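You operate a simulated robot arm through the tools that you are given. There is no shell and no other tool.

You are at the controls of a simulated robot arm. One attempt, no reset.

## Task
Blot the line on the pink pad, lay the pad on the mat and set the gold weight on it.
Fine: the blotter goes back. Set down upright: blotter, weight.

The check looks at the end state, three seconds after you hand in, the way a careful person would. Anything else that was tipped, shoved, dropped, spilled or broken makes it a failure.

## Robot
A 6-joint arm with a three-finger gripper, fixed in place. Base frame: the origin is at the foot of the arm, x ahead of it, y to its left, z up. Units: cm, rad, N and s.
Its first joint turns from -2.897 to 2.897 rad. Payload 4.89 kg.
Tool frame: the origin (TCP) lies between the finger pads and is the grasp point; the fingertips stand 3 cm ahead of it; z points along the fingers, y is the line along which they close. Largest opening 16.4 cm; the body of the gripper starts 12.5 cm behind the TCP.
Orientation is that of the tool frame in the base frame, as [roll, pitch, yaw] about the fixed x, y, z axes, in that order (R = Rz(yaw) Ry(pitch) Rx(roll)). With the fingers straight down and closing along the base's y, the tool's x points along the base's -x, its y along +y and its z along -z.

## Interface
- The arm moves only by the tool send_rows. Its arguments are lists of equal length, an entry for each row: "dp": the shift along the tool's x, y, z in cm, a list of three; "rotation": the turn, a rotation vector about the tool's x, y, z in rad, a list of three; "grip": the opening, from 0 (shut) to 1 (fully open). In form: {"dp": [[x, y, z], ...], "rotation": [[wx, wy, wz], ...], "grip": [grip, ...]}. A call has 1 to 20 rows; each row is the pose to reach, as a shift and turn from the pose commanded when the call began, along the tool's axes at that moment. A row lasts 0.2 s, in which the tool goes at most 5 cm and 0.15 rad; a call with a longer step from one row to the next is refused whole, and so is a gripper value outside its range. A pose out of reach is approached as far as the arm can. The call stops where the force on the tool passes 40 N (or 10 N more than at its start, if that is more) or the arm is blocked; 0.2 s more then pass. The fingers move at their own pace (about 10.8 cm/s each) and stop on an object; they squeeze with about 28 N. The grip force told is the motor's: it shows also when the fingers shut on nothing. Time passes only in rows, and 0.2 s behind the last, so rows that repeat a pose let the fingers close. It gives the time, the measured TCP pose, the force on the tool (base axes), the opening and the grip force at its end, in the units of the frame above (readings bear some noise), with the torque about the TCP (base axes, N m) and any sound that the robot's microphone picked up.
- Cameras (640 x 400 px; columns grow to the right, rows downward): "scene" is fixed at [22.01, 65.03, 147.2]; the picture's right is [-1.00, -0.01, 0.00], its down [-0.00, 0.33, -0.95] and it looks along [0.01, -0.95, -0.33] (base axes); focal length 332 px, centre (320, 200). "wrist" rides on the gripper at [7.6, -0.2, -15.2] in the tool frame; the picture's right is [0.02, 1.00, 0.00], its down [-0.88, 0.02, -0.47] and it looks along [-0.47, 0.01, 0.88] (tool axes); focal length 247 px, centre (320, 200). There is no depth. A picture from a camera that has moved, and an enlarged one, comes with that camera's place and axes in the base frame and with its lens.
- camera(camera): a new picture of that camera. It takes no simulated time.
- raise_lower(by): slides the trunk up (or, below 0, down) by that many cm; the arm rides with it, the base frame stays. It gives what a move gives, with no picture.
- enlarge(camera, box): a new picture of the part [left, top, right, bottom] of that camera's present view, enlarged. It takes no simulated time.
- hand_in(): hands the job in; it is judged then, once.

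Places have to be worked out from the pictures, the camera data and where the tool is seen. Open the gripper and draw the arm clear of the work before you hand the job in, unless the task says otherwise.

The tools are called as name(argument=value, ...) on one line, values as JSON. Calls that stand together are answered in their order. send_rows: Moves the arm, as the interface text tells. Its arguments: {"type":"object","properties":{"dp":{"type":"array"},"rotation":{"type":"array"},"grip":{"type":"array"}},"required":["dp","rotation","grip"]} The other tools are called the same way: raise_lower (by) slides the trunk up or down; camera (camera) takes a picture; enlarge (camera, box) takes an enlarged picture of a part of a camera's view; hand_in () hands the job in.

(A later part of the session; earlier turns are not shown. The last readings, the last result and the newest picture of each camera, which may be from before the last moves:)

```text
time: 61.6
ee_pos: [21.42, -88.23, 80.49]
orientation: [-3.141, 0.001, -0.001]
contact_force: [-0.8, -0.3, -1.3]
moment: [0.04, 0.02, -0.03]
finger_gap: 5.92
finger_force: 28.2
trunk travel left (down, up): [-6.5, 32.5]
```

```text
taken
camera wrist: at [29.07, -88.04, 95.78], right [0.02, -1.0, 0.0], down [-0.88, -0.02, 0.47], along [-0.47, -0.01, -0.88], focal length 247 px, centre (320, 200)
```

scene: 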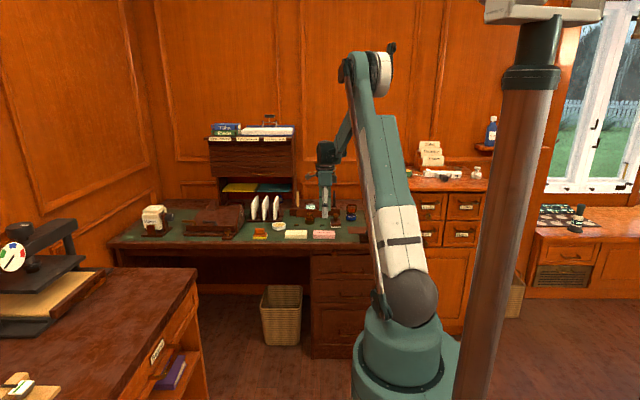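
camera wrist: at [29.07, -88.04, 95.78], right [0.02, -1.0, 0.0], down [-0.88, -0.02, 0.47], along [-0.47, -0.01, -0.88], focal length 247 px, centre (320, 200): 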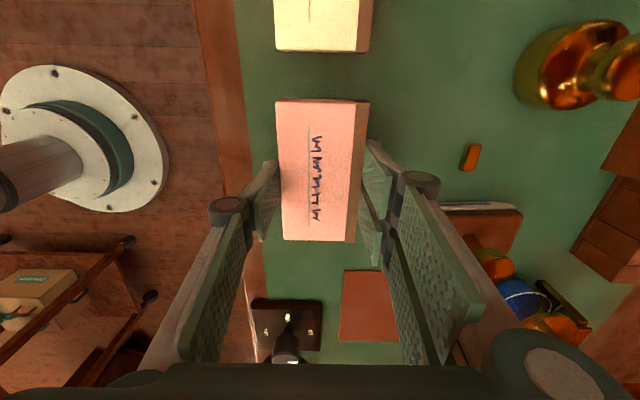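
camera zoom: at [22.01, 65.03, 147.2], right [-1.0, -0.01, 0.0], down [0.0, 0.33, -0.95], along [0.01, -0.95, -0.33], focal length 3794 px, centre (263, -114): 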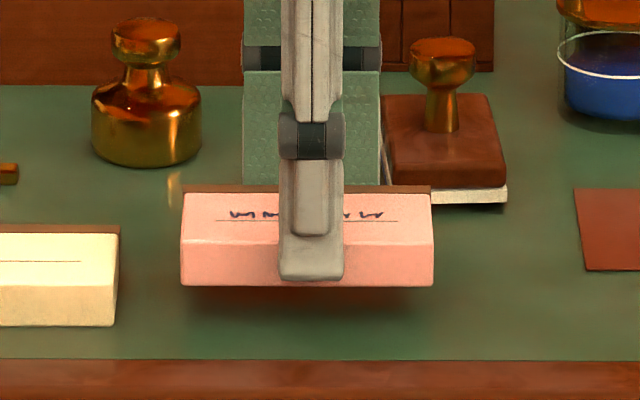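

The pad is held level. I raise it and carry it over to above the mat centre (2.3, −95.7), staying high.

send_rows(dp=[[0, 0, -3], [0, 0, -6], [-1.5, 0.3, -7], [-4, 1, -7], [-7, 2, -7], [-10, 3.3, -7], [-13, 4.8, -7], [-16, 6.2, -7], [-18, 7, -7], [-19.1, 7.5, -7], [-19.1, 7.5, -7]], rotation=[[0, 0, 0], [0, 0, 0], [0, 0, 0], [0, 0, 0], [0, 0, 0], [0, 0, 0], [0, 0, 0], [0, 0, 0], [0, 0, 0], [0, 0, 0], [0, 0, 0]], grip=[0.2, 0.2, 0.2, 0.2, 0.2, 0.2, 0.2, 0.2, 0.2, 0.2, 0.2])

camera(camera="wrist")

camera(camera="scene")

enlarge(camera="scene", box=[300, 190, 400, 250])

```text
time: 64.0
ee_pos: [2.4, -95.5, 87.69]
orientation: [-3.142, 0.0, -0.003]
contact_force: [-0.1, -1.2, -1.9]
moment: [0.02, 0.0, 0.0]
finger_gap: 5.93
finger_force: 28.0
trunk travel left (down, up): [-6.5, 32.5]
```

```text
taken
camera wrist: at [10.07, -95.47, 102.84], right [0.02, -1.0, 0.0], down [-0.88, -0.02, 0.47], along [-0.47, -0.01, -0.88], focal length 247 px, centre (320, 200)
```

wrist: 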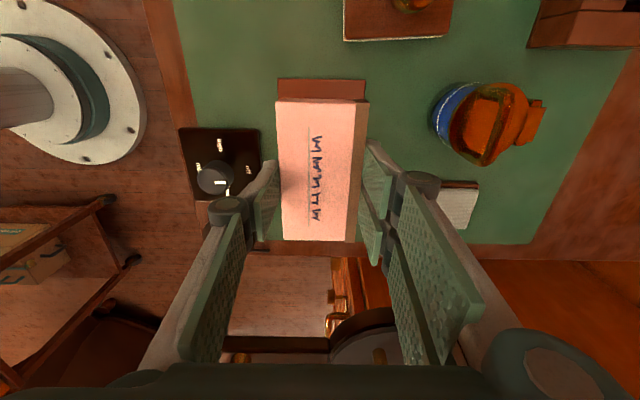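

```text
taken
```

scene: 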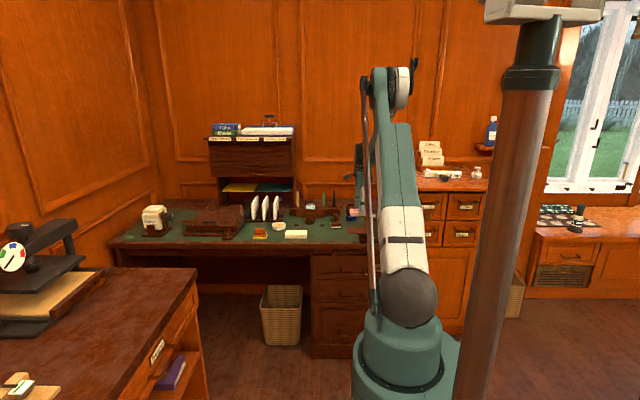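

```text
6.40 times, centred on (350, 220) of scene
camera zoom: at [22.01, 65.03, 147.2], right [-1.0, -0.01, 0.0], down [0.0, 0.33, -0.95], along [0.01, -0.95, -0.33], focal length 2124 px, centre (128, 72)
```

zoom: 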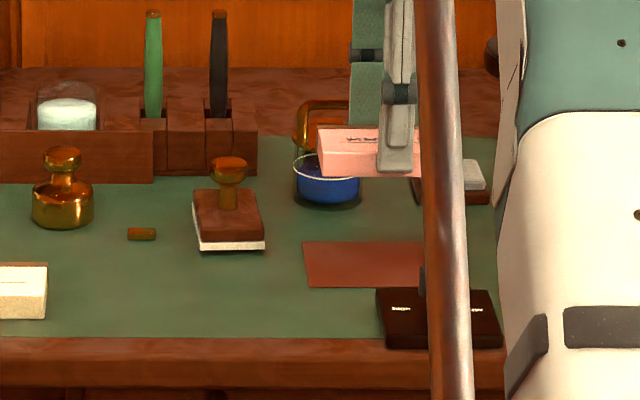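

The pad hangs centred over the mat, with its +x edge just inside the mat's edge line and the lamp well clear. I descend to about 0.4 cm above the mat.

send_rows(dp=[[0, 0, 2.5], [0, 0, 5], [0, 0, 7], [0, 0, 8], [0, 0, 8.4], [0, 0, 8.4]], rotation=[[0, 0, 0], [0, 0, 0], [0, 0, 0], [0, 0, 0], [0, 0, 0], [0, 0, 0]], grip=[0.2, 0.2, 0.2, 0.2, 0.2, 0.2])

camera(camera="wrist")

enlarge(camera="scene", box=[330, 210, 380, 245])

```text
time: 65.4
ee_pos: [2.22, -95.53, 79.33]
orientation: [3.141, -0.001, -0.003]
contact_force: [0.3, 0.2, 0.0]
moment: [-0.01, -0.03, 0.0]
finger_gap: 5.94
finger_force: 27.6
trunk travel left (down, up): [-6.5, 32.5]
```

```text
taken
camera wrist: at [9.91, -95.48, 94.34], right [0.02, -1.0, 0.0], down [-0.88, -0.02, 0.47], along [-0.47, -0.01, -0.88], focal length 247 px, centre (320, 200)
```

wrist: 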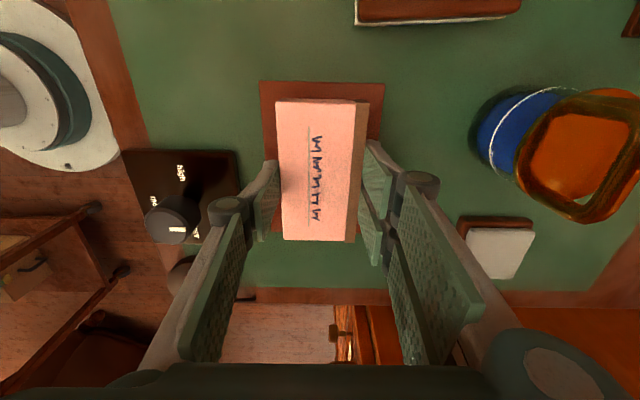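

```text
11.43 times, centred on (355, 228) of scene
camera zoom: at [22.01, 65.03, 147.2], right [-1.0, -0.01, 0.0], down [0.0, 0.33, -0.95], along [0.01, -0.95, -0.33], focal length 3794 px, centre (-80, -114)
```

zoom: 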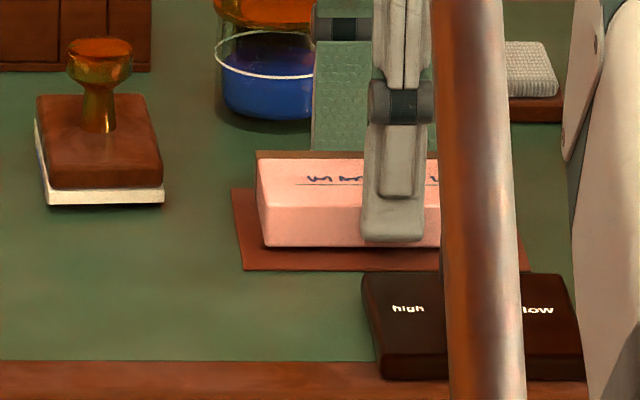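

Well centred on the mat. I lower the last few millimetres slowly until contact.

send_rows(dp=[[0, 0, 0.1], [0, 0, 0.2], [0, 0, 0.3], [0, 0, 0.38], [0, 0, 0.38]], rotation=[[0, 0, 0], [0, 0, 0], [0, 0, 0], [0, 0, 0], [0, 0, 0]], grip=[0.2, 0.2, 0.2, 0.2, 0.2])

enlarge(camera="scene", box=[330, 210, 380, 245])

```text
time: 66.6
ee_pos: [2.33, -95.64, 78.92]
orientation: [-3.14, 0.0, -0.003]
contact_force: [0.0, -0.5, 11.7]
moment: [-0.02, -0.06, -0.01]
finger_gap: 5.93
finger_force: 27.5
trunk travel left (down, up): [-6.5, 32.5]
```

```text
11.43 times, centred on (355, 228) of scene
camera zoom: at [22.01, 65.03, 147.2], right [-1.0, -0.01, 0.0], down [0.0, 0.33, -0.95], along [0.01, -0.95, -0.33], focal length 3794 px, centre (-80, -114)
```

zoom: 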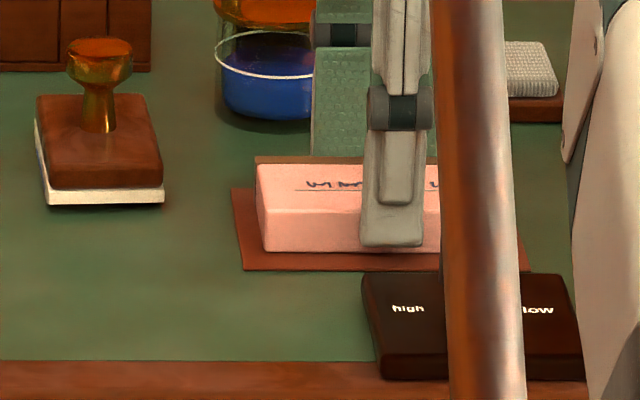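

Contact at about 12 N: the pad lies on the mat. I ease the pressure, open by 5 mm while holding the clinging (back) finger still, and wait.

send_rows(dp=[[0, 0, -0.08], [0, -0.05, -0.08], [0, -0.15, -0.08], [0, -0.23, -0.08], [0, -0.23, -0.08], [0, -0.23, -0.08], [0, -0.23, -0.08], [0, -0.23, -0.08], [0, -0.23, -0.08], [0, -0.23, -0.08], [0, -0.23, -0.08], [0, -0.23, -0.08], [0, -0.23, -0.08], [0, -0.23, -0.08], [0, -0.23, -0.08], [0, -0.23, -0.08], [0, -0.23, -0.08], [0, -0.23, -0.08], [0, -0.23, -0.08], [0, -0.23, -0.08]], rotation=[[0, 0, 0], [0, 0, 0], [0, 0, 0], [0, 0, 0], [0, 0, 0], [0, 0, 0], [0, 0, 0], [0, 0, 0], [0, 0, 0], [0, 0, 0], [0, 0, 0], [0, 0, 0], [0, 0, 0], [0, 0, 0], [0, 0, 0], [0, 0, 0], [0, 0, 0], [0, 0, 0], [0, 0, 0], [0, 0, 0]], grip=[0.2, 0.37, 0.38, 0.39, 0.39, 0.39, 0.39, 0.39, 0.39, 0.39, 0.39, 0.39, 0.39, 0.39, 0.39, 0.39, 0.39, 0.39, 0.39, 0.39])

send_rows(dp=[[0, 0, 0], [0, 0, 0], [0, 0, 0], [0, 0, 0], [0, 0, 0], [0, 0, 0], [0, 0, 0], [0, 0, 0], [0, 0, 0], [0, 0, 0], [0, 0, 0], [0, 0, 0], [0, 0, 0], [0, 0, 0], [0, 0, 0]], rotation=[[0, 0, 0], [0, 0, 0], [0, 0, 0], [0, 0, 0], [0, 0, 0], [0, 0, 0], [0, 0, 0], [0, 0, 0], [0, 0, 0], [0, 0, 0], [0, 0, 0], [0, 0, 0], [0, 0, 0], [0, 0, 0], [0, 0, 0]], grip=[0.39, 0.39, 0.39, 0.39, 0.39, 0.39, 0.39, 0.39, 0.39, 0.39, 0.39, 0.39, 0.39, 0.39, 0.39])

camera(camera="wrist")

enlarge(camera="scene", box=[330, 210, 380, 245])

```text
time: 70.8
ee_pos: [2.38, -95.4, 78.89]
orientation: [-3.141, 0.0, -0.001]
contact_force: [-0.6, -0.1, 0.2]
moment: [0.01, 0.01, 0.0]
finger_gap: 6.42
finger_force: 0.6
trunk travel left (down, up): [-6.5, 32.5]
```

```text
time: 74.0
ee_pos: [2.44, -95.25, 79.04]
orientation: [-3.14, 0.0, -0.002]
contact_force: [0.5, -0.1, 0.1]
moment: [0.02, -0.01, -0.02]
finger_gap: 6.43
finger_force: 0.4
trunk travel left (down, up): [-6.5, 32.5]
```

```text
taken
camera wrist: at [9.95, -95.23, 94.07], right [0.02, -1.0, 0.0], down [-0.88, -0.02, 0.47], along [-0.47, -0.01, -0.88], focal length 247 px, centre (320, 200)
```

wrist: 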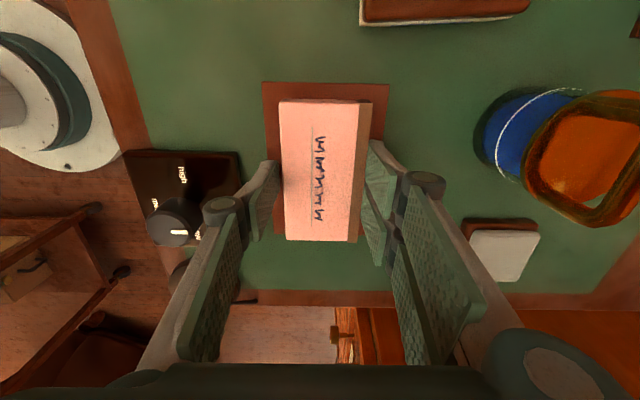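

```text
11.43 times, centred on (355, 228) of scene
camera zoom: at [22.01, 65.03, 147.2], right [-1.0, -0.01, 0.0], down [0.0, 0.33, -0.95], along [0.01, -0.95, -0.33], focal length 3794 px, centre (-80, -114)
```

zoom: 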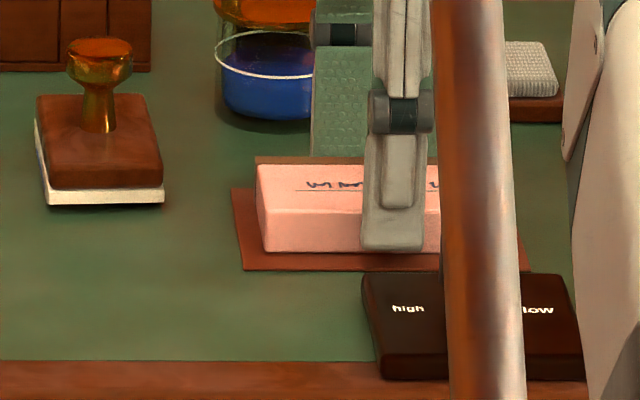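

Seven seconds have passed and the pad has not moved. I open a bit more, then lift slightly and check that it stays.

send_rows(dp=[[0, 0, 0], [0, 0, 0], [0, 0, 0], [0, 0, -0.4], [0, 0, -0.8], [0, 0, -0.8]], rotation=[[0, 0, 0], [0, 0, 0], [0, 0, 0], [0, 0, 0], [0, 0, 0], [0, 0, 0]], grip=[0.42, 0.46, 0.49, 0.49, 0.49, 0.49])

camera(camera="wrist")

enlarge(camera="scene", box=[330, 210, 380, 245])

```text
time: 75.4
ee_pos: [2.43, -95.31, 79.79]
orientation: [-3.141, 0.0, -0.002]
contact_force: [-0.1, 0.2, -0.3]
moment: [0.0, -0.03, -0.02]
finger_gap: 8.03
finger_force: 0.1
trunk travel left (down, up): [-6.5, 32.5]
```

```text
taken
camera wrist: at [9.97, -95.3, 94.89], right [0.02, -1.0, 0.0], down [-0.88, -0.02, 0.47], along [-0.47, -0.01, -0.88], focal length 247 px, centre (320, 200)
```

wrist: 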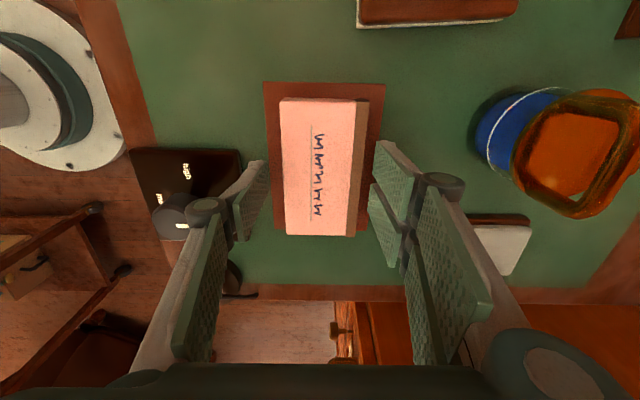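

```text
11.43 times, centred on (355, 228) of scene
camera zoom: at [22.01, 65.03, 147.2], right [-1.0, -0.01, 0.0], down [0.0, 0.33, -0.95], along [0.01, -0.95, -0.33], focal length 3794 px, centre (-80, -114)
```

zoom: 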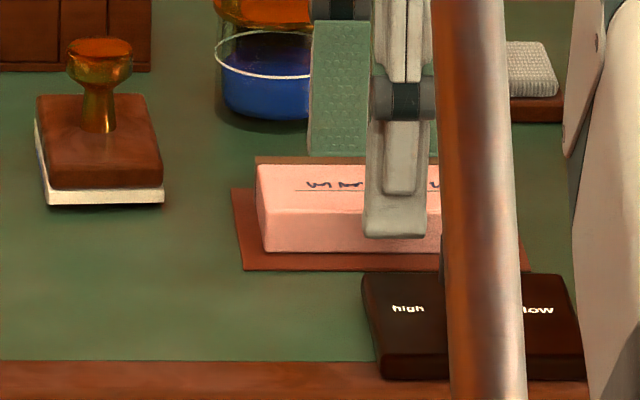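

The pad lies squarely and free on the mat. Now the weight at about (29.4, −105.2): I rise to z≈92 and swing over to it, turning the tool so the fingers close along x with the camera looking outward.

send_rows(dp=[[0, 0, -3], [0, 0, -6.5], [0, 0, -10], [0, 0, -12.3], [2.2, 0.7, -12.3], [4.6, 1.4, -12.3], [7, 2.1, -12.3], [9.4, 2.8, -12.3], [11.8, 3.5, -12.3], [14.2, 4.2, -12.3], [16.6, 4.9, -12.3], [19, 5.6, -12.3], [21.4, 6.3, -12.3], [23.8, 7, -12.3], [25.8, 7.6, -12.3], [27, 8, -12.3], [27, 8, -12.3]], rotation=[[0, 0, 0], [0, 0, 0], [0, 0, 0], [0, 0, 0], [0, 0, -0.13], [0, 0, -0.26], [0, 0, -0.39], [0, 0, -0.52], [0, 0, -0.66], [0, 0, -0.8], [0, 0, -0.94], [0, 0, -1.08], [0, 0, -1.22], [0, 0, -1.36], [0, 0, -1.47], [0, 0, -1.5708], [0, 0, -1.5708]], grip=[0.49, 0.49, 0.49, 0.45, 0.4, 0.4, 0.4, 0.4, 0.4, 0.4, 0.4, 0.4, 0.4, 0.4, 0.4, 0.4, 0.4])

camera(camera="wrist")

camera(camera="scene")

```text
time: 79.0
ee_pos: [29.34, -103.36, 91.97]
orientation: [3.141, 0.001, 1.569]
contact_force: [-0.4, 1.2, -0.1]
moment: [-0.01, -0.03, -0.03]
finger_gap: 6.54
finger_force: 0.1
trunk travel left (down, up): [-6.5, 32.5]
```

```text
taken
camera wrist: at [29.15, -95.84, 107.06], right [1.0, 0.02, 0.0], down [0.02, -0.88, 0.47], along [0.01, -0.47, -0.88], focal length 247 px, centre (320, 200)
```

wrist: 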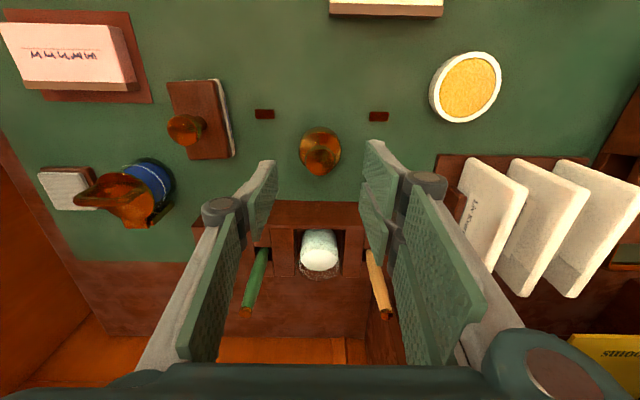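

```text
taken
```

scene: 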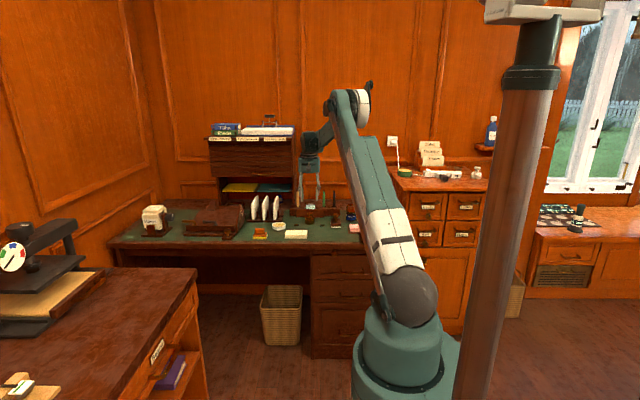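

The arm reached r≈107 at this height. I enlarge the weight to find its axis.

enlarge(camera="wrist", box=[260, 90, 380, 190])

enlarge(camera="scene", box=[290, 190, 340, 230])

```text
4.00 times, centred on (320, 140) of wrist
camera zoom: at [29.15, -95.84, 107.06], right [1.0, 0.02, 0.0], down [0.02, -0.88, 0.47], along [0.01, -0.47, -0.88], focal length 988 px, centre (320, 440)
```

zoom: 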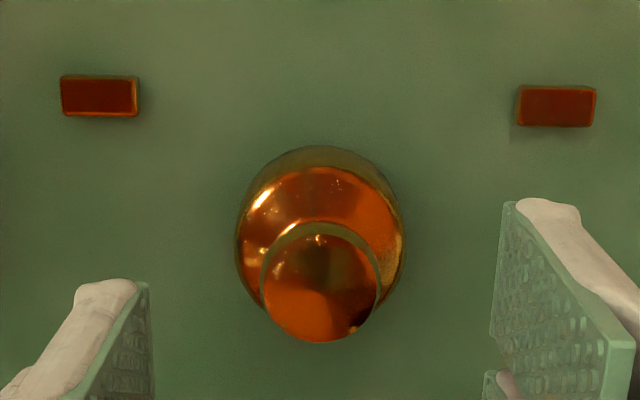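

```text
10.00 times, centred on (315, 210) of scene
camera zoom: at [22.01, 65.03, 147.2], right [-1.0, -0.01, 0.0], down [0.0, 0.33, -0.95], along [0.01, -0.95, -0.33], focal length 3320 px, centre (370, 100)
```

zoom: 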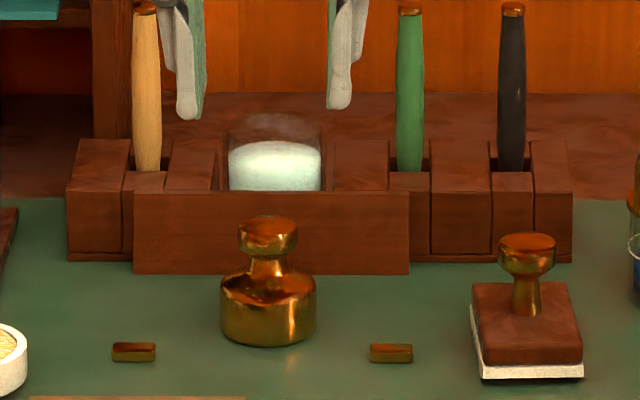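

Weight axis is at about (29.35, −104.95), knob head around z 79–81. I move over it at this height first to confirm the reach there.

send_rows(dp=[[-0.8, 0, 0], [-1.57, 0, 0], [-1.57, 0, 0]], rotation=[[0, 0, 0], [0, 0, 0], [0, 0, 0]], grip=[0.4, 0.4, 0.4])

raise_lower(by=-5)

camera(camera="wrist")

enlarge(camera="scene", box=[290, 190, 340, 230])

```text
time: 79.8
ee_pos: [29.26, -104.9, 92.05]
orientation: [3.141, -0.003, 1.568]
contact_force: [-0.5, -0.3, 0.6]
moment: [0.01, 0.03, -0.02]
finger_gap: 6.56
finger_force: 0.0
trunk travel left (down, up): [-6.5, 32.5]
```

```text
time: 80.7
ee_pos: [29.19, -105.12, 87.07]
orientation: [-3.141, 0.0, 1.569]
contact_force: [0.5, 0.4, 0.3]
moment: [-0.01, -0.01, 0.0]
finger_gap: 6.57
finger_force: 0.1
trunk travel left (down, up): [-1.5, 37.5]
```

```text
taken
camera wrist: at [29.1, -97.38, 102.17], right [1.0, 0.02, 0.0], down [0.02, -0.88, 0.47], along [0.01, -0.47, -0.88], focal length 247 px, centre (320, 200)
```

wrist: 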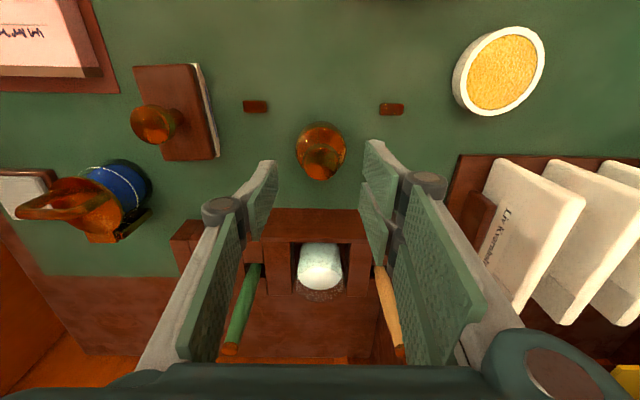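

```text
10.00 times, centred on (315, 210) of scene
camera zoom: at [22.01, 65.03, 147.2], right [-1.0, -0.01, 0.0], down [0.0, 0.33, -0.95], along [0.01, -0.95, -0.33], focal length 3320 px, centre (370, 100)
```

zoom: 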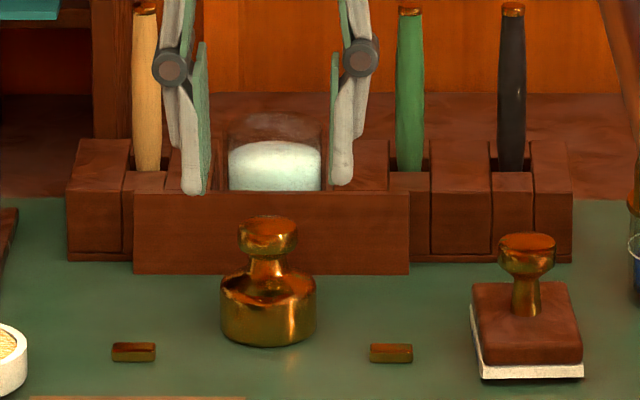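

The weight's knob is right under the TCP. I descend 6.3 cm with the arm and look before closing.

send_rows(dp=[[0, 0, 2], [0, 0, 4], [0, 0, 5.5], [0, 0, 6.3], [0, 0, 6.3]], rotation=[[0, 0, 0], [0, 0, 0], [0, 0, 0], [0, 0, 0], [0, 0, 0]], grip=[0.4, 0.4, 0.4, 0.4, 0.4])

camera(camera="wrist")

enlarge(camera="scene", box=[290, 190, 340, 230])

```text
time: 81.9
ee_pos: [29.34, -105.13, 80.56]
orientation: [-3.141, -0.001, 1.569]
contact_force: [0.4, -0.4, -0.2]
moment: [-0.01, -0.01, -0.02]
finger_gap: 6.56
finger_force: 0.0
trunk travel left (down, up): [-1.5, 37.5]
```

```text
taken
camera wrist: at [29.21, -97.41, 95.77], right [1.0, 0.02, 0.0], down [0.02, -0.88, 0.47], along [0.01, -0.47, -0.88], focal length 247 px, centre (320, 200)
```

wrist: 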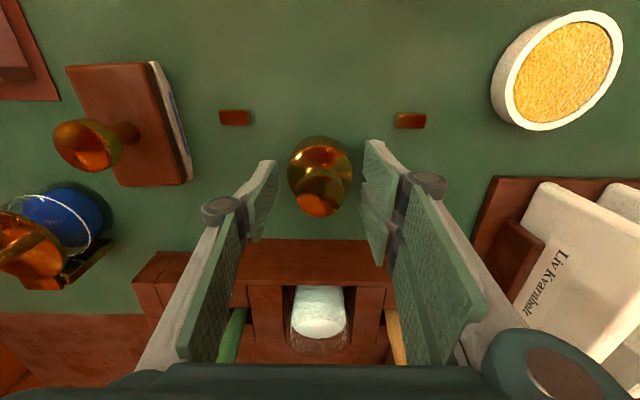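

```text
10.00 times, centred on (315, 210) of scene
camera zoom: at [22.01, 65.03, 147.2], right [-1.0, -0.01, 0.0], down [0.0, 0.33, -0.95], along [0.01, -0.95, -0.33], focal length 3320 px, centre (370, 100)
```

zoom: 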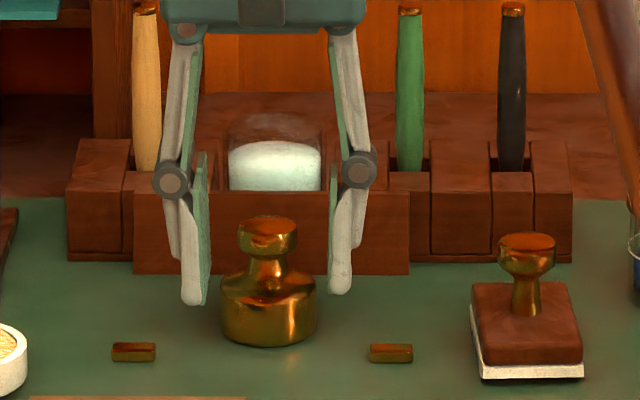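

The tips are level with the weight's shoulder, so I raise 0.85 cm to grip just the knob head, then close.

send_rows(dp=[[0, 0, -0.5], [0, 0, -0.85], [0, 0, -0.85], [0, 0, -0.85], [0, 0, -0.85], [0, 0, -0.85], [0, 0, -0.85]], rotation=[[0, 0, 0], [0, 0, 0], [0, 0, 0], [0, 0, 0], [0, 0, 0], [0, 0, 0], [0, 0, 0]], grip=[0.4, 0.4, 0.3, 0.2, 0.1, 0, 0])

camera(camera="wrist")

enlarge(camera="scene", box=[290, 190, 340, 230])

```text
time: 83.5
ee_pos: [29.25, -104.99, 81.5]
orientation: [-3.141, 0.001, 1.568]
contact_force: [2.8, 0.3, 1.5]
moment: [0.08, -0.1, -0.03]
finger_gap: 3.15
finger_force: 27.6
trunk travel left (down, up): [-1.5, 37.5]
```

```text
taken
camera wrist: at [29.15, -97.37, 96.66], right [1.0, 0.02, 0.0], down [0.02, -0.88, 0.47], along [0.01, -0.47, -0.88], focal length 247 px, centre (320, 200)
```

wrist: 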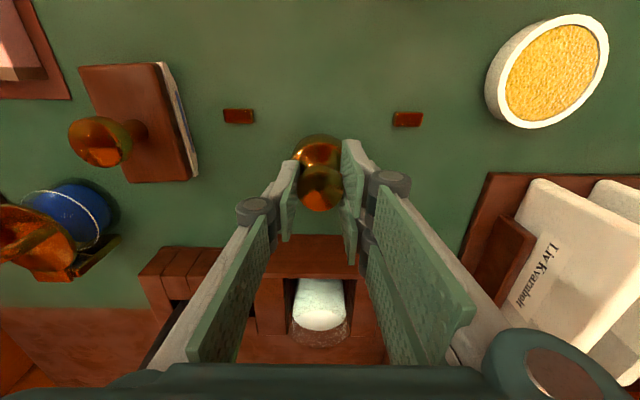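

```text
10.00 times, centred on (315, 210) of scene
camera zoom: at [22.01, 65.03, 147.2], right [-1.0, -0.01, 0.0], down [0.0, 0.33, -0.95], along [0.01, -0.95, -0.33], focal length 3320 px, centre (370, 100)
```

zoom: 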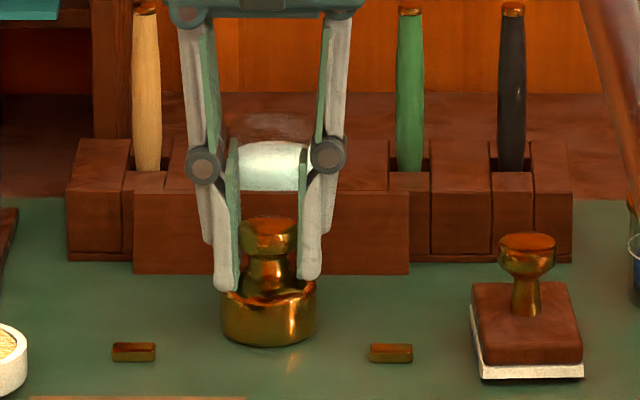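

The fingers hold the knob head (gap 3.15 cm). I lift slowly by 1.5 cm to test the hold.

send_rows(dp=[[0, 0, -0.15], [0, 0, -0.4], [0, 0, -0.7], [0, 0, -1.1], [0, 0, -1.5], [0, 0, -1.5]], rotation=[[0, 0, 0], [0, 0, 0], [0, 0, 0], [0, 0, 0], [0, 0, 0], [0, 0, 0]], grip=[0, 0, 0, 0, 0, 0])

enlarge(camera="scene", box=[290, 190, 340, 230])

camera(camera="wrist")

```text
time: 84.9
ee_pos: [29.2, -104.97, 82.98]
orientation: [-3.141, 0.001, 1.568]
contact_force: [0.4, 0.9, -4.0]
moment: [0.01, -0.05, -0.03]
finger_gap: 3.14
finger_force: 28.0
trunk travel left (down, up): [-1.5, 37.5]
```

```text
10.00 times, centred on (315, 210) of scene
camera zoom: at [22.01, 65.03, 147.2], right [-1.0, -0.01, 0.0], down [0.0, 0.33, -0.95], along [0.01, -0.95, -0.33], focal length 3320 px, centre (370, 100)
```

zoom: 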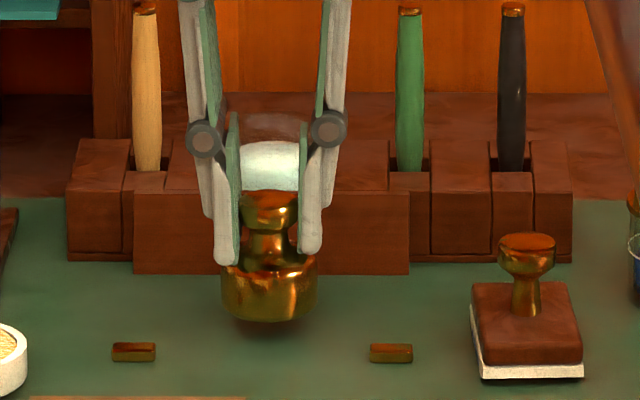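

```text
taken
camera wrist: at [29.12, -97.42, 98.16], right [1.0, 0.02, 0.0], down [0.02, -0.88, 0.47], along [0.01, -0.47, -0.88], focal length 247 px, centre (320, 200)
```

wrist: 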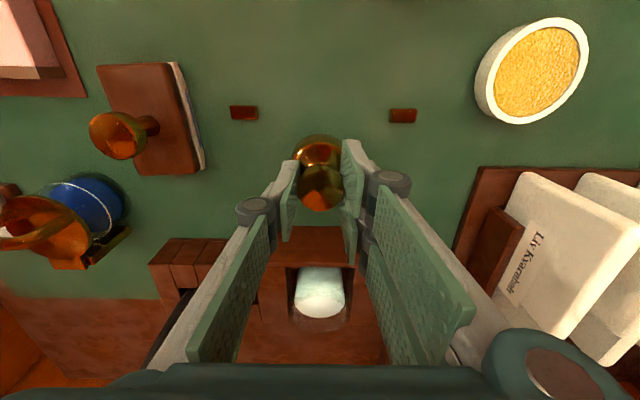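

The weight (≈4 N) is held well. I lift it to z≈92 and carry it round in front of the blotter to above the pad centre (2.6, −95.5).

send_rows(dp=[[0, 0, -1], [0, 0, -3], [0, 0, -5.5], [0, 0, -8], [0.5, 0, -9], [2, -0.5, -9], [4, -1.5, -9], [6, -3.2, -9], [8, -5.5, -9], [9.48, -8, -9], [9.48, -10.5, -9], [9.48, -13, -9], [9.48, -15.5, -9], [9.48, -18, -9], [9.48, -20.5, -9], [9.48, -23, -9], [9.48, -25, -9], [9.48, -26.2, -9], [9.48, -26.6, -9], [9.48, -26.6, -9]], rotation=[[0, 0, 0], [0, 0, 0], [0, 0, 0], [0, 0, 0], [0, 0, 0], [0, 0, 0], [0, 0, 0], [0, 0, 0], [0, 0, 0], [0, 0, 0], [0, 0, 0], [0, 0, 0], [0, 0, 0], [0, 0, 0], [0, 0, 0], [0, 0, 0], [0, 0, 0], [0, 0, 0], [0, 0, 0], [0, 0, 0]], grip=[0, 0, 0, 0, 0, 0, 0, 0, 0, 0, 0, 0, 0, 0, 0, 0, 0, 0, 0, 0])

camera(camera="wrist")

enlarge(camera="scene", box=[300, 190, 400, 250])

```text
time: 89.1
ee_pos: [2.57, -95.6, 92.0]
orientation: [3.141, 0.001, 1.568]
contact_force: [-0.3, 0.0, -4.8]
moment: [-0.04, 0.02, 0.01]
finger_gap: 3.14
finger_force: 27.8
trunk travel left (down, up): [-1.5, 37.5]
```

```text
taken
camera wrist: at [2.48, -87.96, 107.09], right [1.0, 0.02, 0.0], down [0.02, -0.88, 0.47], along [0.01, -0.47, -0.88], focal length 247 px, centre (320, 200)
```

wrist: 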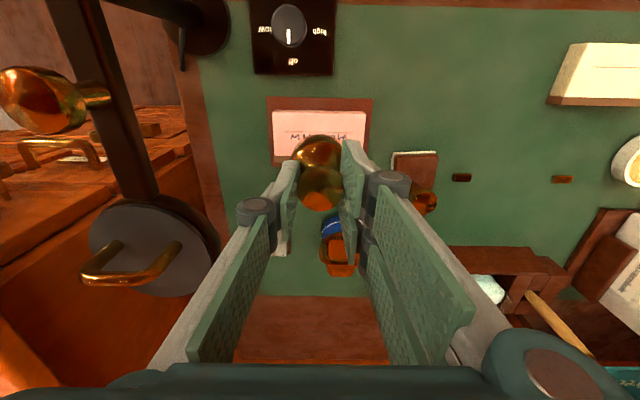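

```text
6.40 times, centred on (350, 220) of scene
camera zoom: at [22.01, 65.03, 147.2], right [-1.0, -0.01, 0.0], down [0.0, 0.33, -0.95], along [0.01, -0.95, -0.33], focal length 2124 px, centre (128, 72)
```

zoom: 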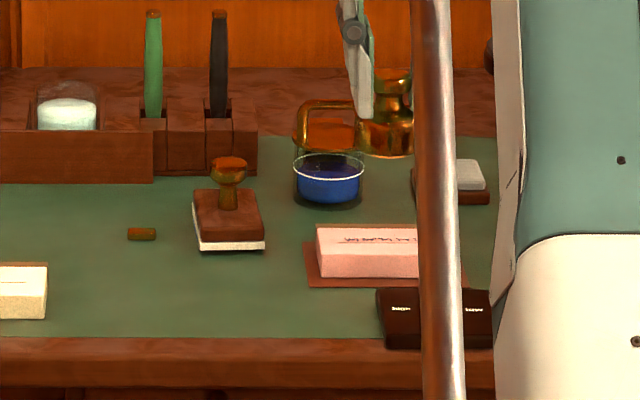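

The lamp's bar is within a few centimetres on the −x side, so I turn the hand back to yaw 0 here (the weight is round) to keep the hand's broad side away from it.

send_rows(dp=[[0, 0, 0], [0, 0, 0], [0, 0, 0], [0, 0, 0], [0, 0, 0], [0, 0, 0], [0, 0, 0], [0, 0, 0], [0, 0, 0], [0, 0, 0], [0, 0, 0], [0, 0, 0]], rotation=[[0, 0, 0.143], [0, 0, 0.286], [0, 0, 0.429], [0, 0, 0.572], [0, 0, 0.715], [0, 0, 0.858], [0, 0, 1.0], [0, 0, 1.143], [0, 0, 1.286], [0, 0, 1.428], [0, 0, 1.5708], [0, 0, 1.5708]], grip=[0, 0, 0, 0, 0, 0, 0, 0, 0, 0, 0, 0])

camera(camera="wrist")

```text
time: 91.7
ee_pos: [2.62, -95.5, 92.05]
orientation: [-3.141, 0.0, -0.004]
contact_force: [0.7, -0.4, -3.5]
moment: [0.01, 0.01, -0.02]
finger_gap: 3.12
finger_force: 27.6
trunk travel left (down, up): [-1.5, 37.5]
```

```text
taken
camera wrist: at [10.31, -95.39, 107.19], right [0.02, -1.0, 0.0], down [-0.88, -0.02, 0.47], along [-0.47, -0.01, -0.88], focal length 247 px, centre (320, 200)
```

wrist: 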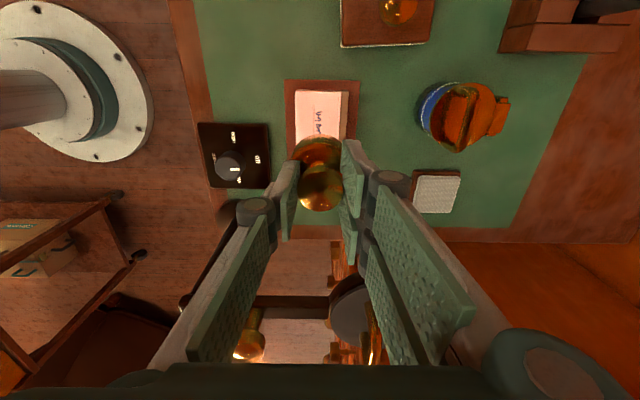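

The pad's centre is confirmed at about (2.6, −95.55), right below the weight. I descend to a few millimetres above the pad.

send_rows(dp=[[0, 0, 2], [0, 0, 4], [0, 0, 6], [0, 0, 7], [0, 0, 7.5], [0, 0, 7.5]], rotation=[[0, 0, 0], [0, 0, 0], [0, 0, 0], [0, 0, 0], [0, 0, 0], [0, 0, 0]], grip=[0, 0, 0, 0, 0, 0])

camera(camera="wrist")

enlarge(camera="scene", box=[330, 205, 380, 245])

```text
time: 93.1
ee_pos: [2.62, -95.43, 84.46]
orientation: [3.141, 0.002, 0.0]
contact_force: [0.2, -0.1, -3.7]
moment: [-0.01, 0.02, 0.04]
finger_gap: 3.13
finger_force: 27.6
trunk travel left (down, up): [-1.5, 37.5]
```

```text
taken
camera wrist: at [10.29, -95.36, 99.66], right [0.02, -1.0, 0.0], down [-0.88, -0.02, 0.47], along [-0.47, -0.01, -0.88], focal length 247 px, centre (320, 200)
```

wrist: 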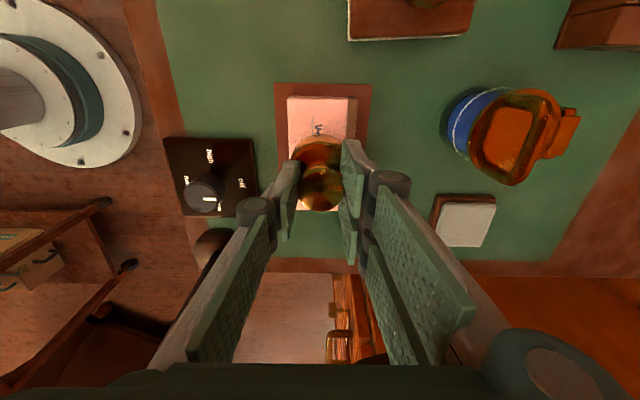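

```text
10.00 times, centred on (355, 225) of scene
camera zoom: at [22.01, 65.03, 147.2], right [-1.0, -0.01, 0.0], down [0.0, 0.33, -0.95], along [0.01, -0.95, -0.33], focal length 3320 px, centre (-30, -50)
```

zoom: 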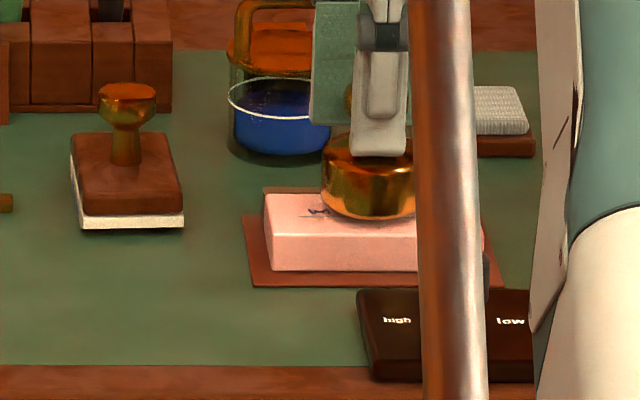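

The weight hangs just above the middle of the pad. I lower slowly to contact.

send_rows(dp=[[0, 0, 0.15], [0, 0, 0.3], [0, 0, 0.42], [0, 0, 0.5], [0, 0, 0.5]], rotation=[[0, 0, 0], [0, 0, 0], [0, 0, 0], [0, 0, 0], [0, 0, 0]], grip=[0, 0, 0, 0, 0])

enlarge(camera="scene", box=[330, 205, 380, 245])

```text
time: 94.3
ee_pos: [2.63, -95.41, 84.06]
orientation: [-3.141, -0.001, -0.002]
contact_force: [-0.5, 0.6, -3.2]
moment: [0.0, 0.0, -0.01]
finger_gap: 3.14
finger_force: 28.7
trunk travel left (down, up): [-1.5, 37.5]
```

```text
10.00 times, centred on (355, 225) of scene
camera zoom: at [22.01, 65.03, 147.2], right [-1.0, -0.01, 0.0], down [0.0, 0.33, -0.95], along [0.01, -0.95, -0.33], focal length 3320 px, centre (-30, -50)
```

zoom: 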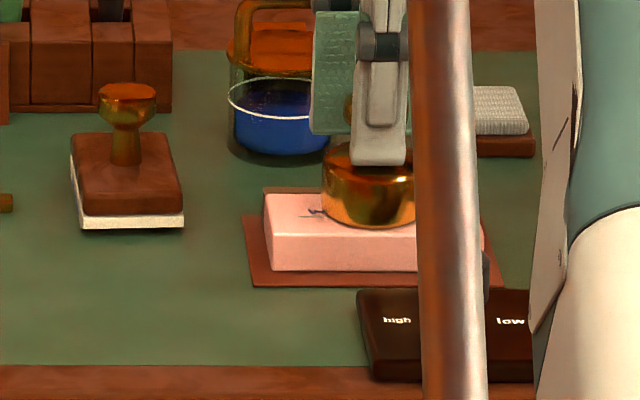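

Still about 3–4 N of hanging load, so not yet resting. I go on down in small steps.

send_rows(dp=[[0, 0, 0.1], [0, 0, 0.2], [0, 0, 0.28], [0, 0, 0.28]], rotation=[[0, 0, 0], [0, 0, 0], [0, 0, 0], [0, 0, 0]], grip=[0, 0, 0, 0])

enlarge(camera="scene", box=[330, 205, 380, 245])

```text
time: 95.3
ee_pos: [2.54, -95.48, 83.97]
orientation: [3.141, 0.001, -0.002]
contact_force: [2.3, -6.4, 25.6]
moment: [-0.2, 0.0, -0.06]
finger_gap: 3.14
finger_force: 28.1
trunk travel left (down, up): [-1.5, 37.5]
```

```text
10.00 times, centred on (355, 225) of scene
camera zoom: at [22.01, 65.03, 147.2], right [-1.0, -0.01, 0.0], down [0.0, 0.33, -0.95], along [0.01, -0.95, -0.33], focal length 3320 px, centre (-30, -50)
```

zoom: 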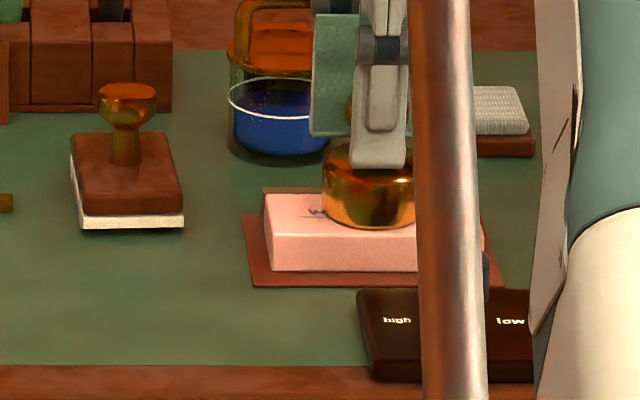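

The weight rests on the pad. I ease the pressure, open 5 mm while keeping the clinging finger still, and wait about 7 s.

send_rows(dp=[[0, 0, -0.12], [0, 0, -0.16], [0, -0.08, -0.16], [0, -0.16, -0.16], [0, -0.23, -0.16], [0, -0.23, -0.16], [0, -0.23, -0.16], [0, -0.23, -0.16], [0, -0.23, -0.16], [0, -0.23, -0.16], [0, -0.23, -0.16], [0, -0.23, -0.16], [0, -0.23, -0.16], [0, -0.23, -0.16], [0, -0.23, -0.16], [0, -0.23, -0.16], [0, -0.23, -0.16], [0, -0.23, -0.16], [0, -0.23, -0.16], [0, -0.23, -0.16]], rotation=[[0, 0, 0], [0, 0, 0], [0, 0, 0], [0, 0, 0], [0, 0, 0], [0, 0, 0], [0, 0, 0], [0, 0, 0], [0, 0, 0], [0, 0, 0], [0, 0, 0], [0, 0, 0], [0, 0, 0], [0, 0, 0], [0, 0, 0], [0, 0, 0], [0, 0, 0], [0, 0, 0], [0, 0, 0], [0, 0, 0]], grip=[0, 0, 0.2, 0.21, 0.22, 0.22, 0.22, 0.22, 0.22, 0.22, 0.22, 0.22, 0.22, 0.22, 0.22, 0.22, 0.22, 0.22, 0.22, 0.22])

send_rows(dp=[[0, 0, 0], [0, 0, 0], [0, 0, 0], [0, 0, 0], [0, 0, 0], [0, 0, 0], [0, 0, 0], [0, 0, 0], [0, 0, 0], [0, 0, 0], [0, 0, 0], [0, 0, 0], [0, 0, 0], [0, 0, 0], [0, 0, 0], [0, 0, 0], [0, 0, 0], [0, 0, 0], [0, 0, 0], [0, 0, 0]], rotation=[[0, 0, 0], [0, 0, 0], [0, 0, 0], [0, 0, 0], [0, 0, 0], [0, 0, 0], [0, 0, 0], [0, 0, 0], [0, 0, 0], [0, 0, 0], [0, 0, 0], [0, 0, 0], [0, 0, 0], [0, 0, 0], [0, 0, 0], [0, 0, 0], [0, 0, 0], [0, 0, 0], [0, 0, 0], [0, 0, 0]], grip=[0.22, 0.22, 0.22, 0.22, 0.22, 0.22, 0.22, 0.22, 0.22, 0.22, 0.22, 0.22, 0.22, 0.22, 0.22, 0.22, 0.22, 0.22, 0.22, 0.22])

camera(camera="wrist")

enlarge(camera="scene", box=[330, 205, 380, 245])

```text
time: 99.5
ee_pos: [2.68, -95.25, 83.9]
orientation: [3.14, 0.0, -0.002]
contact_force: [-0.5, -1.6, -0.8]
moment: [0.01, 0.02, 0.02]
finger_gap: 3.61
finger_force: 0.1
trunk travel left (down, up): [-1.5, 37.5]
```

```text
time: 103.7
ee_pos: [2.64, -95.38, 84.0]
orientation: [3.14, 0.0, 0.001]
contact_force: [0.6, 0.0, 0.0]
moment: [0.01, 0.04, 0.0]
finger_gap: 3.58
finger_force: 0.0
trunk travel left (down, up): [-1.5, 37.5]
```

```text
taken
camera wrist: at [10.29, -95.15, 99.04], right [0.02, -1.0, 0.0], down [-0.88, -0.02, 0.47], along [-0.47, -0.01, -0.88], focal length 247 px, centre (320, 200)
```

wrist: 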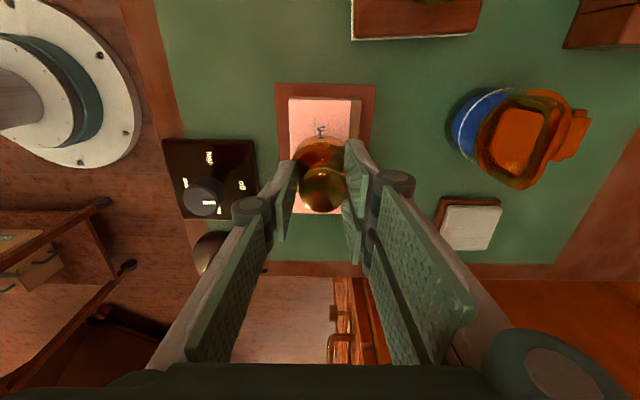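

```text
10.00 times, centred on (355, 225) of scene
camera zoom: at [22.01, 65.03, 147.2], right [-1.0, -0.01, 0.0], down [0.0, 0.33, -0.95], along [0.01, -0.95, -0.33], focal length 3320 px, centre (-30, -50)
```

zoom: 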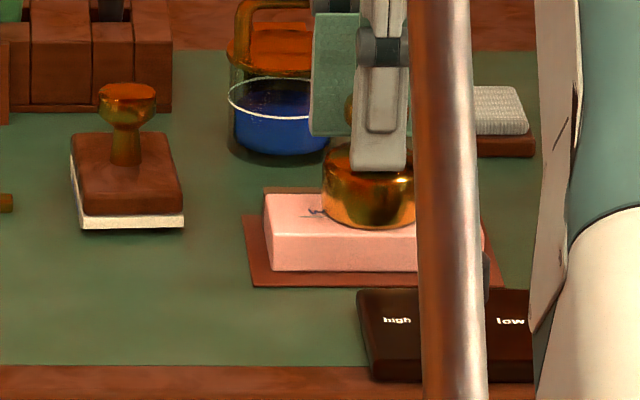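

Forces are zero and the weight stands level. I open further and check it stays put before rising.

send_rows(dp=[[0, 0, 0], [0, 0, 0], [0, 0, 0], [0, 0, 0], [0, 0, 0]], rotation=[[0, 0, 0], [0, 0, 0], [0, 0, 0], [0, 0, 0], [0, 0, 0]], grip=[0.25, 0.3, 0.36, 0.36, 0.36])

camera(camera="wrist")

enlarge(camera="scene", box=[330, 205, 380, 245])

```text
time: 104.9
ee_pos: [2.6, -95.25, 83.95]
orientation: [3.141, -0.001, -0.001]
contact_force: [0.0, 0.3, 0.0]
moment: [0.0, 0.01, -0.01]
finger_gap: 5.9
finger_force: 0.1
trunk travel left (down, up): [-1.5, 37.5]
```

```text
taken
camera wrist: at [10.29, -95.15, 99.03], right [0.02, -1.0, 0.0], down [-0.88, -0.02, 0.47], along [-0.47, -0.01, -0.88], focal length 247 px, centre (320, 200)
```

wrist: 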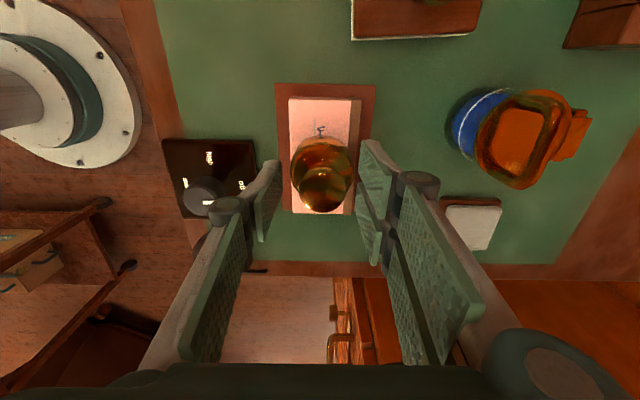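

```text
10.00 times, centred on (355, 225) of scene
camera zoom: at [22.01, 65.03, 147.2], right [-1.0, -0.01, 0.0], down [0.0, 0.33, -0.95], along [0.01, -0.95, -0.33], focal length 3320 px, centre (-30, -50)
```

zoom: 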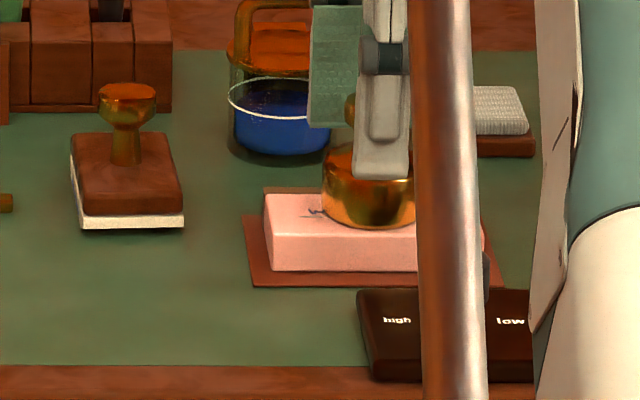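

The weight is free of both fingers and stands on the pad. I rise straight up and then look over everything.

send_rows(dp=[[0, 0, -0.5], [0, 0, -2], [0, 0, -5], [0, 0, -9], [0, 0, -12], [0, 0, -12]], rotation=[[0, 0, 0], [0, 0, 0], [0, 0, 0], [0, 0, 0], [0, 0, 0], [0, 0, 0]], grip=[0.36, 0.36, 0.36, 0.36, 0.36, 0.36])

camera(camera="wrist")

enlarge(camera="scene", box=[290, 190, 390, 250])

```text
time: 106.3
ee_pos: [2.69, -95.5, 96.08]
orientation: [-3.142, 0.001, -0.003]
contact_force: [0.1, -0.2, 0.1]
moment: [0.03, -0.03, 0.02]
finger_gap: 5.89
finger_force: 0.0
trunk travel left (down, up): [-1.5, 37.5]
```

```text
taken
camera wrist: at [10.28, -95.33, 111.16], right [0.02, -1.0, 0.0], down [-0.88, -0.02, 0.47], along [-0.47, -0.01, -0.88], focal length 247 px, centre (320, 200)
```

wrist: 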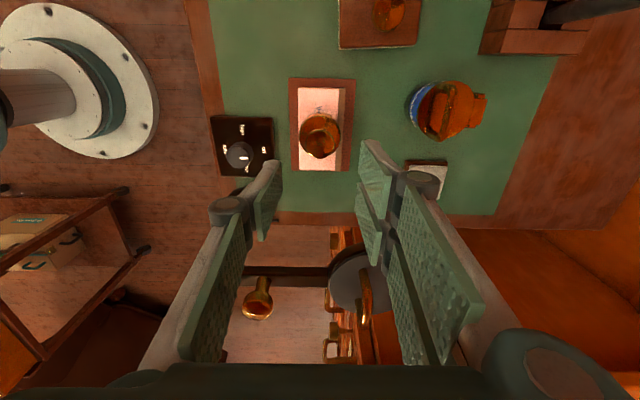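

```text
6.40 times, centred on (340, 220) of scene
camera zoom: at [22.01, 65.03, 147.2], right [-1.0, -0.01, 0.0], down [0.0, 0.33, -0.95], along [0.01, -0.95, -0.33], focal length 2124 px, centre (192, 72)
```

zoom: 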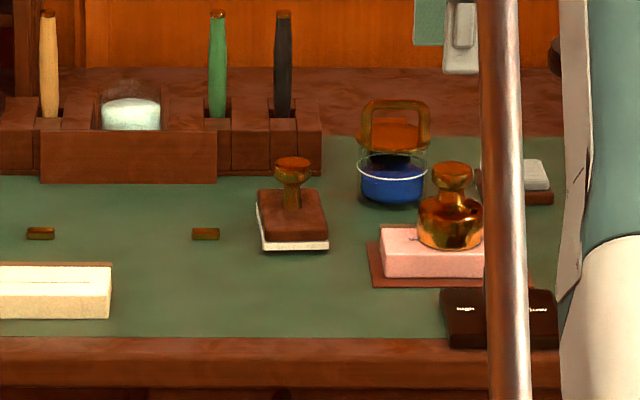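

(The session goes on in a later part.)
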